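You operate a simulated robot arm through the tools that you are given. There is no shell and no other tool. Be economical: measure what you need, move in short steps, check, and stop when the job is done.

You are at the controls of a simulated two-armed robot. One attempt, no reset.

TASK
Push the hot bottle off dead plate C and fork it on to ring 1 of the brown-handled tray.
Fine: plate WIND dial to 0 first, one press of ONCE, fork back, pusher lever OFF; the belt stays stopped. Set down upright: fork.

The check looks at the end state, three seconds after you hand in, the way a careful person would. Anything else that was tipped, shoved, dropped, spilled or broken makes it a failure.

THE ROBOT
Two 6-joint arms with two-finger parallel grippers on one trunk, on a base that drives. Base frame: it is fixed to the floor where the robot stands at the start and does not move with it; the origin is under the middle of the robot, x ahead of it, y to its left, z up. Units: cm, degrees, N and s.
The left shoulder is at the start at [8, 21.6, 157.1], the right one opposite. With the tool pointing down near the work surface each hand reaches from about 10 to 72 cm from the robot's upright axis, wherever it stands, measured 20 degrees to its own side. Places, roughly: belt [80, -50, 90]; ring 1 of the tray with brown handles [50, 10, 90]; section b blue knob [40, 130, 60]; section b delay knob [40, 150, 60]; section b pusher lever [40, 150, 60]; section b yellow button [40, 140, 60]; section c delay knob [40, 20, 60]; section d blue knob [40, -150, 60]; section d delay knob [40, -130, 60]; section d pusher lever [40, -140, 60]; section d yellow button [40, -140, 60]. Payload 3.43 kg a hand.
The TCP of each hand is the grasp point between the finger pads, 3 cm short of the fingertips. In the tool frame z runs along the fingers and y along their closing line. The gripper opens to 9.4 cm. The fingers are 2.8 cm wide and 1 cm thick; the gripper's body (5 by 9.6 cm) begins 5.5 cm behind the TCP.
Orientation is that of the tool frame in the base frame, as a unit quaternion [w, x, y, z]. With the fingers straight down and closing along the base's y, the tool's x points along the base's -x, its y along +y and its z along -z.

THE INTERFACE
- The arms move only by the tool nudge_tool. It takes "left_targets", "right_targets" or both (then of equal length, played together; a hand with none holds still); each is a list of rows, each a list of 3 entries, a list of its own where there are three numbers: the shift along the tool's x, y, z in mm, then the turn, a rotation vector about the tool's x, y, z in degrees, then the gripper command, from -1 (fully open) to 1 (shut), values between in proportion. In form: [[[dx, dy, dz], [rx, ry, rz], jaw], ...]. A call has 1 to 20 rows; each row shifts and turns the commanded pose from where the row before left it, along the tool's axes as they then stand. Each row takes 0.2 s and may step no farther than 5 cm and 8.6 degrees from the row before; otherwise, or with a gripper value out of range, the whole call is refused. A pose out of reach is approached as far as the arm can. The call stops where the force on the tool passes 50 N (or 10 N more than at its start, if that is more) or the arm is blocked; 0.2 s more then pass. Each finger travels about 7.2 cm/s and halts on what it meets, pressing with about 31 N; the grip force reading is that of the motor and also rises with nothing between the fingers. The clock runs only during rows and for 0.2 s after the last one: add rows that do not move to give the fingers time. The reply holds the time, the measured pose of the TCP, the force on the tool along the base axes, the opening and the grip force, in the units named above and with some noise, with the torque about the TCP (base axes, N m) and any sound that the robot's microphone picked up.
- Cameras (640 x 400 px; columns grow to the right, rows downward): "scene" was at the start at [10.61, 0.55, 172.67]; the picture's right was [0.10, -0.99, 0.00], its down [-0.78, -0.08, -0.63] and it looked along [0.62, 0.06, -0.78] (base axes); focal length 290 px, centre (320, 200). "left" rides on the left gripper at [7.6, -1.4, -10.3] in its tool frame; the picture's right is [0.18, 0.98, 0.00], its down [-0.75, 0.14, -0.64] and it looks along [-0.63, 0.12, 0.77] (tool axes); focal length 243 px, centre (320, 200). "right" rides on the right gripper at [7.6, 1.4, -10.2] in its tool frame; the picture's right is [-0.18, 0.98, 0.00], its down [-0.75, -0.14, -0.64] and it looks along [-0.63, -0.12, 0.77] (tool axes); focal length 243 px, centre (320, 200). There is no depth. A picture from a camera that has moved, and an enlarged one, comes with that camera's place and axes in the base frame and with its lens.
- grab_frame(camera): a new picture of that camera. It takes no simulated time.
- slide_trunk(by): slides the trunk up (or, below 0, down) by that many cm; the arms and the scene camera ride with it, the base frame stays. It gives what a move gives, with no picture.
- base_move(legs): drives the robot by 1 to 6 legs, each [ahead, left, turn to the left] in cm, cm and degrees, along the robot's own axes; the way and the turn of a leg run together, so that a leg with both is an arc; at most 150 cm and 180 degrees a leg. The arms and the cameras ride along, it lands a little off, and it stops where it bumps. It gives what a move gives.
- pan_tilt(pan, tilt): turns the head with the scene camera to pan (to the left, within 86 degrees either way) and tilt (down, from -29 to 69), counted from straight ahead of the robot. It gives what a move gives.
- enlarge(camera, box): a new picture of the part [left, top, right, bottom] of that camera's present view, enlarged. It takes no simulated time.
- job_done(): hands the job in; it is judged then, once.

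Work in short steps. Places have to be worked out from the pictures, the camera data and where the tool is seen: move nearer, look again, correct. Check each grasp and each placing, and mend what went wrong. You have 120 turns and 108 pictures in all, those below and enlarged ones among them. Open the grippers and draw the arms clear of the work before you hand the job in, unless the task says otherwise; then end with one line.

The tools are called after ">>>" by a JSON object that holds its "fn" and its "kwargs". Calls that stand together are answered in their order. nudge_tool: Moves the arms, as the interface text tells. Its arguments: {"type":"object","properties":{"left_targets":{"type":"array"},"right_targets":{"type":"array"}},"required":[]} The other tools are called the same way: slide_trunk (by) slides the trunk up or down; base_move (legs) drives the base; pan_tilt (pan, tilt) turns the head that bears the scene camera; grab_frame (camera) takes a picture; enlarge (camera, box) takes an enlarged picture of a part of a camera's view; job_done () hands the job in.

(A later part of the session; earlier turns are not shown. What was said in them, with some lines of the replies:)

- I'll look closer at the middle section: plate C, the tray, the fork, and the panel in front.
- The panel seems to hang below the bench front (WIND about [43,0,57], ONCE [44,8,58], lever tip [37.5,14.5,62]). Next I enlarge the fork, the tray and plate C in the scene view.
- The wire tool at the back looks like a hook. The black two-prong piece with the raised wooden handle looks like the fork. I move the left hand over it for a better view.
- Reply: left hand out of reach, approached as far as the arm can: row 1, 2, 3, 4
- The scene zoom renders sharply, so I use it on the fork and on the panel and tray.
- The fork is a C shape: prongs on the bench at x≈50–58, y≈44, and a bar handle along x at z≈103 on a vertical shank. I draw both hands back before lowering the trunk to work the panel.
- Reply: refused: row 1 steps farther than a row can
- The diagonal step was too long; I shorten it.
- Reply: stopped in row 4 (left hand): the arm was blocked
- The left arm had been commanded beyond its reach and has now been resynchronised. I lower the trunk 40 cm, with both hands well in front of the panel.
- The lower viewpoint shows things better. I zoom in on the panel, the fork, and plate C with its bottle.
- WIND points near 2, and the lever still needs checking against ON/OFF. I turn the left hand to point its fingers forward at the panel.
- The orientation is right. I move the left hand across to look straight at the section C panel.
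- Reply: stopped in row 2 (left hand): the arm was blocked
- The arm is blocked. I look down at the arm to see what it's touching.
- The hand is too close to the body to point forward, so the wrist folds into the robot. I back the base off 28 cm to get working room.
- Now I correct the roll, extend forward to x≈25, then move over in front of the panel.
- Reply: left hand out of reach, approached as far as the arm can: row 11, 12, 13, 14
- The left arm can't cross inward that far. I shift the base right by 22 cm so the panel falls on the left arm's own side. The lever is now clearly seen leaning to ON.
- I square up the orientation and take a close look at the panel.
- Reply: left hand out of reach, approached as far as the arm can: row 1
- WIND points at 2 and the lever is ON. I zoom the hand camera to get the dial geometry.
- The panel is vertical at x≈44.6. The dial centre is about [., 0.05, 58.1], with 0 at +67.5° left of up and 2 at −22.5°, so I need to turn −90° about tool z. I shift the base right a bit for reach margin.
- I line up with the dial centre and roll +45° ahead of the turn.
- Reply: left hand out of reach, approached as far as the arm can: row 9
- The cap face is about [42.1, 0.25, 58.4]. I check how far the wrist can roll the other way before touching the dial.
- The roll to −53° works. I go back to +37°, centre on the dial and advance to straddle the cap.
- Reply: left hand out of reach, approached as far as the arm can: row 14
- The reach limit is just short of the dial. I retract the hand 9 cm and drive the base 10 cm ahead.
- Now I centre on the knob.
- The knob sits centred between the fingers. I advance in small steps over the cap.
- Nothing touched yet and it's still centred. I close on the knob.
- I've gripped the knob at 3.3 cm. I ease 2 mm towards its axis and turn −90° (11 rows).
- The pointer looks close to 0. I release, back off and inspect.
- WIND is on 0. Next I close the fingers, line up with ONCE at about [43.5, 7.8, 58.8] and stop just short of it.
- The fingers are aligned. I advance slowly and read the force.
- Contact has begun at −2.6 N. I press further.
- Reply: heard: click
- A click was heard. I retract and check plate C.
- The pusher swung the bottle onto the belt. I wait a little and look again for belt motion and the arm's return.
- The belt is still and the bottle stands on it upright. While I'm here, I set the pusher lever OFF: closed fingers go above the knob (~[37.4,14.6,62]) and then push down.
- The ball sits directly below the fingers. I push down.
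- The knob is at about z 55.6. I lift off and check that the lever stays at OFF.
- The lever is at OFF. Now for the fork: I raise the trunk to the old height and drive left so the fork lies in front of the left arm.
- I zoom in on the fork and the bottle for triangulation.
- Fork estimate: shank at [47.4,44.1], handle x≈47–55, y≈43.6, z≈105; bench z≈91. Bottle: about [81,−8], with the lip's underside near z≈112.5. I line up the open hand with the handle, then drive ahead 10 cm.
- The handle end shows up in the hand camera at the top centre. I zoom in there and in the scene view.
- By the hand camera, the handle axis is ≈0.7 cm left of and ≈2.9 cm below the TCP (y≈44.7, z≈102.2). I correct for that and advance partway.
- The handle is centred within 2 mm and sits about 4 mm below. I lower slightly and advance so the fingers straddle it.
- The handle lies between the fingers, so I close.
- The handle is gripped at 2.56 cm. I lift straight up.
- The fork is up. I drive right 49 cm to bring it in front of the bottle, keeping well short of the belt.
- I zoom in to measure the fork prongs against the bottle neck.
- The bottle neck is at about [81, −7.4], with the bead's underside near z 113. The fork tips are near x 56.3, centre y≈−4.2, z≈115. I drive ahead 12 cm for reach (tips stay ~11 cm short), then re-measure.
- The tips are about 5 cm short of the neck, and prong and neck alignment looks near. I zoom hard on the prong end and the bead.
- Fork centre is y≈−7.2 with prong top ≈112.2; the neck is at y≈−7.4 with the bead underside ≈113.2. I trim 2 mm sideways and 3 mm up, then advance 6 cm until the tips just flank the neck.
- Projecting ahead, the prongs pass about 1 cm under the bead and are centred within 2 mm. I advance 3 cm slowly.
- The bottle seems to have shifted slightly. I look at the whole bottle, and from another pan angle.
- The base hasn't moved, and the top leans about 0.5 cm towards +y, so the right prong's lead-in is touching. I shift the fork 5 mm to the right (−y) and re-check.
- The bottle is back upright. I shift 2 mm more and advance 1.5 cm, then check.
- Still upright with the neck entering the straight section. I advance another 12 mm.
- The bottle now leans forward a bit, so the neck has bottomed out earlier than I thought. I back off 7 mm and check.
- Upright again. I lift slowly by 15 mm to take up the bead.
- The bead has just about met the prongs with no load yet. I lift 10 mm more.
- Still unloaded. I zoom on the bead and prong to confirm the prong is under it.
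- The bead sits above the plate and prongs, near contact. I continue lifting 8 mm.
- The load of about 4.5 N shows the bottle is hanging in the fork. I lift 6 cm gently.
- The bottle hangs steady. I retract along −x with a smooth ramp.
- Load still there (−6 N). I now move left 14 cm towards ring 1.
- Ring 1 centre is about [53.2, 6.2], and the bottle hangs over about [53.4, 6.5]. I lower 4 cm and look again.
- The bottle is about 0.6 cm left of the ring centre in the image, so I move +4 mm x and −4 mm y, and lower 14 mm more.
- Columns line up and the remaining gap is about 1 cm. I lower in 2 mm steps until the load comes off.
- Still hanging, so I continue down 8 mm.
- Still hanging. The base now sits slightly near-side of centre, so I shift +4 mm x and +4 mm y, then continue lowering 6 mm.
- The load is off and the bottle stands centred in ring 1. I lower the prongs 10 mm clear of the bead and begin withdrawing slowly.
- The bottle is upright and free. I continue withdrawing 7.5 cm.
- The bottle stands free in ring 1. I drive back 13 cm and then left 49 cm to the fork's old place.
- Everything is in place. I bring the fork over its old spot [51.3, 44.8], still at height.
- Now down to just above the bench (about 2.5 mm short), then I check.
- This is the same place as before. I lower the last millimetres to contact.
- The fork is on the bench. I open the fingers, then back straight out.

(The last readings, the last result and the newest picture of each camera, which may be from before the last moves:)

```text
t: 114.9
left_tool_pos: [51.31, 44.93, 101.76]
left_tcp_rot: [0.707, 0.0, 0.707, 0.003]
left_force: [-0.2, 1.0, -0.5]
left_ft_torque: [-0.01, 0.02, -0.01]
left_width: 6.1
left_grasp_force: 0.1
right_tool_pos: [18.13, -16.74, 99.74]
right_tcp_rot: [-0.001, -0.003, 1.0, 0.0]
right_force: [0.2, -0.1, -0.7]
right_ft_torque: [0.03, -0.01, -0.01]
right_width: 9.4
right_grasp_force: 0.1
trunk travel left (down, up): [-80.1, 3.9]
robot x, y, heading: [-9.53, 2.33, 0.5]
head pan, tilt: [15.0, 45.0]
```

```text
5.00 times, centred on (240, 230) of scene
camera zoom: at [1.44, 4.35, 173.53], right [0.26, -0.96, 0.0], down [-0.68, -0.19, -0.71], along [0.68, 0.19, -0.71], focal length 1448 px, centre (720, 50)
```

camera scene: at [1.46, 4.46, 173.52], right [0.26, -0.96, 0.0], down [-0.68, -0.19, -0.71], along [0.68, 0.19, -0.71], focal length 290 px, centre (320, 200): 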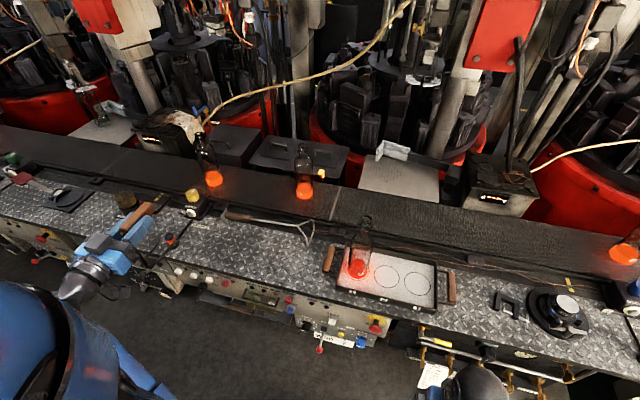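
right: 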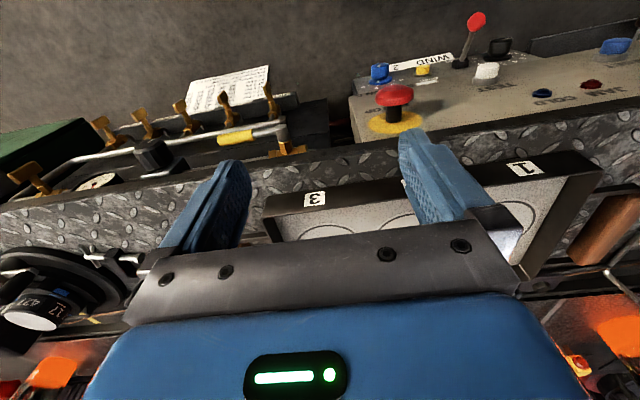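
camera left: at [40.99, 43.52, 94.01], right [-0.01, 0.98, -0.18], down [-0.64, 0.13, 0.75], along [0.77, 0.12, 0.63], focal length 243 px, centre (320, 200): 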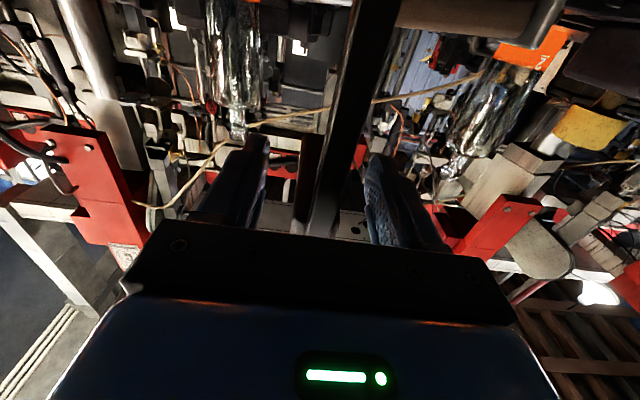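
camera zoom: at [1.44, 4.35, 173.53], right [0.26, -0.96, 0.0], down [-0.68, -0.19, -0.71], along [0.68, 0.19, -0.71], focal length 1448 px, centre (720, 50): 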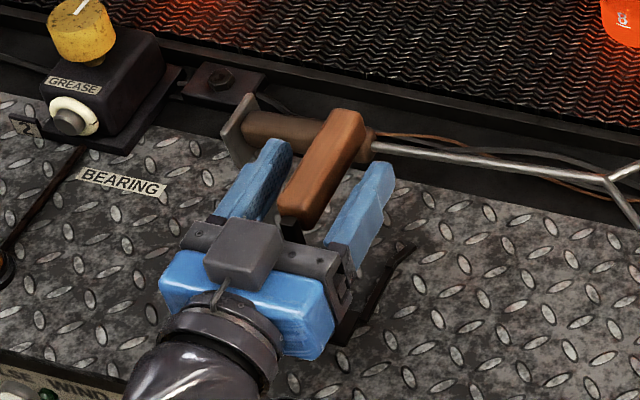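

The fork stands on its own. I withdraw the hand straight back.

>>> {"fn": "nudge_tool", "kwargs": {"left_targets": [[[0, 0, -15], [0, 0, 0], -0.3], [[0, 0, -30], [0, 0, 0], -0.3], [[0, 0, -40], [0, 0, 0], -0.3], [[0, 0, -40], [0, 0, 0], -0.3], [[0, 0, -40], [0, 0, 0], -1], [[0, 0, 0], [0, 0, 0], -1]]}}

>>> {"fn": "base_move", "kwargs": {"legs": [[-12, 0, 0]]}}

>>> {"fn": "grab_frame", "kwargs": {"camera": "scene"}}

>>> {"fn": "enlarge", "kwargs": {"camera": "scene", "box": [200, 170, 460, 330]}}

```text
t: 116.3
left_tool_pos: [34.84, 44.6, 101.68]
left_tcp_rot: [0.707, -0.002, 0.707, 0.004]
left_force: [-0.5, -0.1, -0.4]
left_ft_torque: [0.01, 0.01, -0.01]
left_width: 9.41
left_grasp_force: 0.0
right_tool_pos: [18.17, -16.65, 99.89]
right_tcp_rot: [0.0, -0.002, 1.0, 0.001]
right_force: [0.6, 0.2, -0.2]
right_ft_torque: [0.0, -0.03, -0.05]
right_width: 9.41
right_grasp_force: 0.0
trunk travel left (down, up): [-80.1, 3.9]
robot x, y, heading: [-9.51, 2.55, 0.4]
head pan, tilt: [15.0, 45.0]
```

```text
t: 117.5
left_tool_pos: [23.22, 44.7, 101.5]
left_tcp_rot: [0.706, -0.001, 0.709, 0.005]
left_force: [0.4, -0.2, 0.2]
left_ft_torque: [0.01, -0.03, 0.01]
left_width: 9.42
left_grasp_force: 0.0
right_tool_pos: [6.61, -16.7, 99.65]
right_tcp_rot: [-0.003, -0.001, 1.0, 0.0]
right_force: [0.4, 0.9, -0.1]
right_ft_torque: [0.02, -0.02, -0.02]
right_width: 9.4
right_grasp_force: 0.0
trunk travel left (down, up): [-80.1, 3.9]
robot x, y, heading: [-21.63, 2.31, 0.3]
head pan, tilt: [15.0, 45.0]
```

```text
20 pictures are left
camera scene: at [-9.88, 4.29, 173.47], right [0.26, -0.96, 0.0], down [-0.69, -0.19, -0.7], along [0.68, 0.19, -0.71], focal length 290 px, centre (320, 200)
```

scene: 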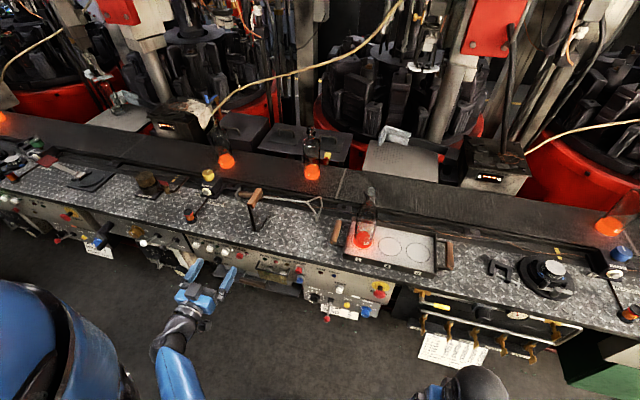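

```text
2.46 times, centred on (330, 250) of scene
camera zoom: at [-9.88, 4.29, 173.47], right [0.26, -0.96, 0.0], down [-0.69, -0.19, -0.7], along [0.68, 0.19, -0.71], focal length 713 px, centre (295, 77)
```

zoom: 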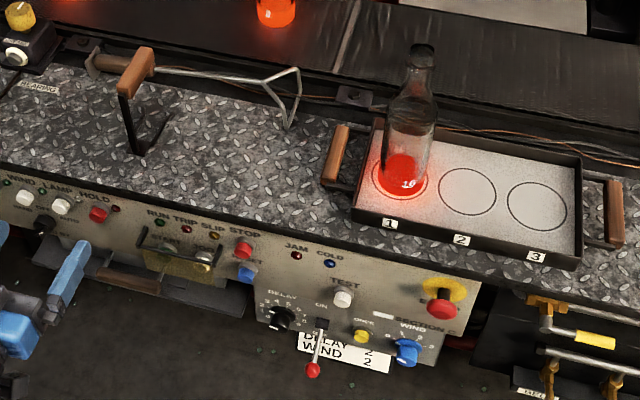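

The bottle stands in ring 1, the fork is upright in its old place, WIND is on 0, the lever is OFF, the belt is stopped and both arms are clear with grippers open. I hand in.

>>> {"fn": "job_done", "kwargs": {}}

```text
The job is handed in.
```

The hot bottle from plate C stands upright in ring 1 of the brown-handled tray. WIND was set to 0 first, ONCE was pressed once, the fork is back upright in its old place, the pusher lever is OFF and the belt is stopped.
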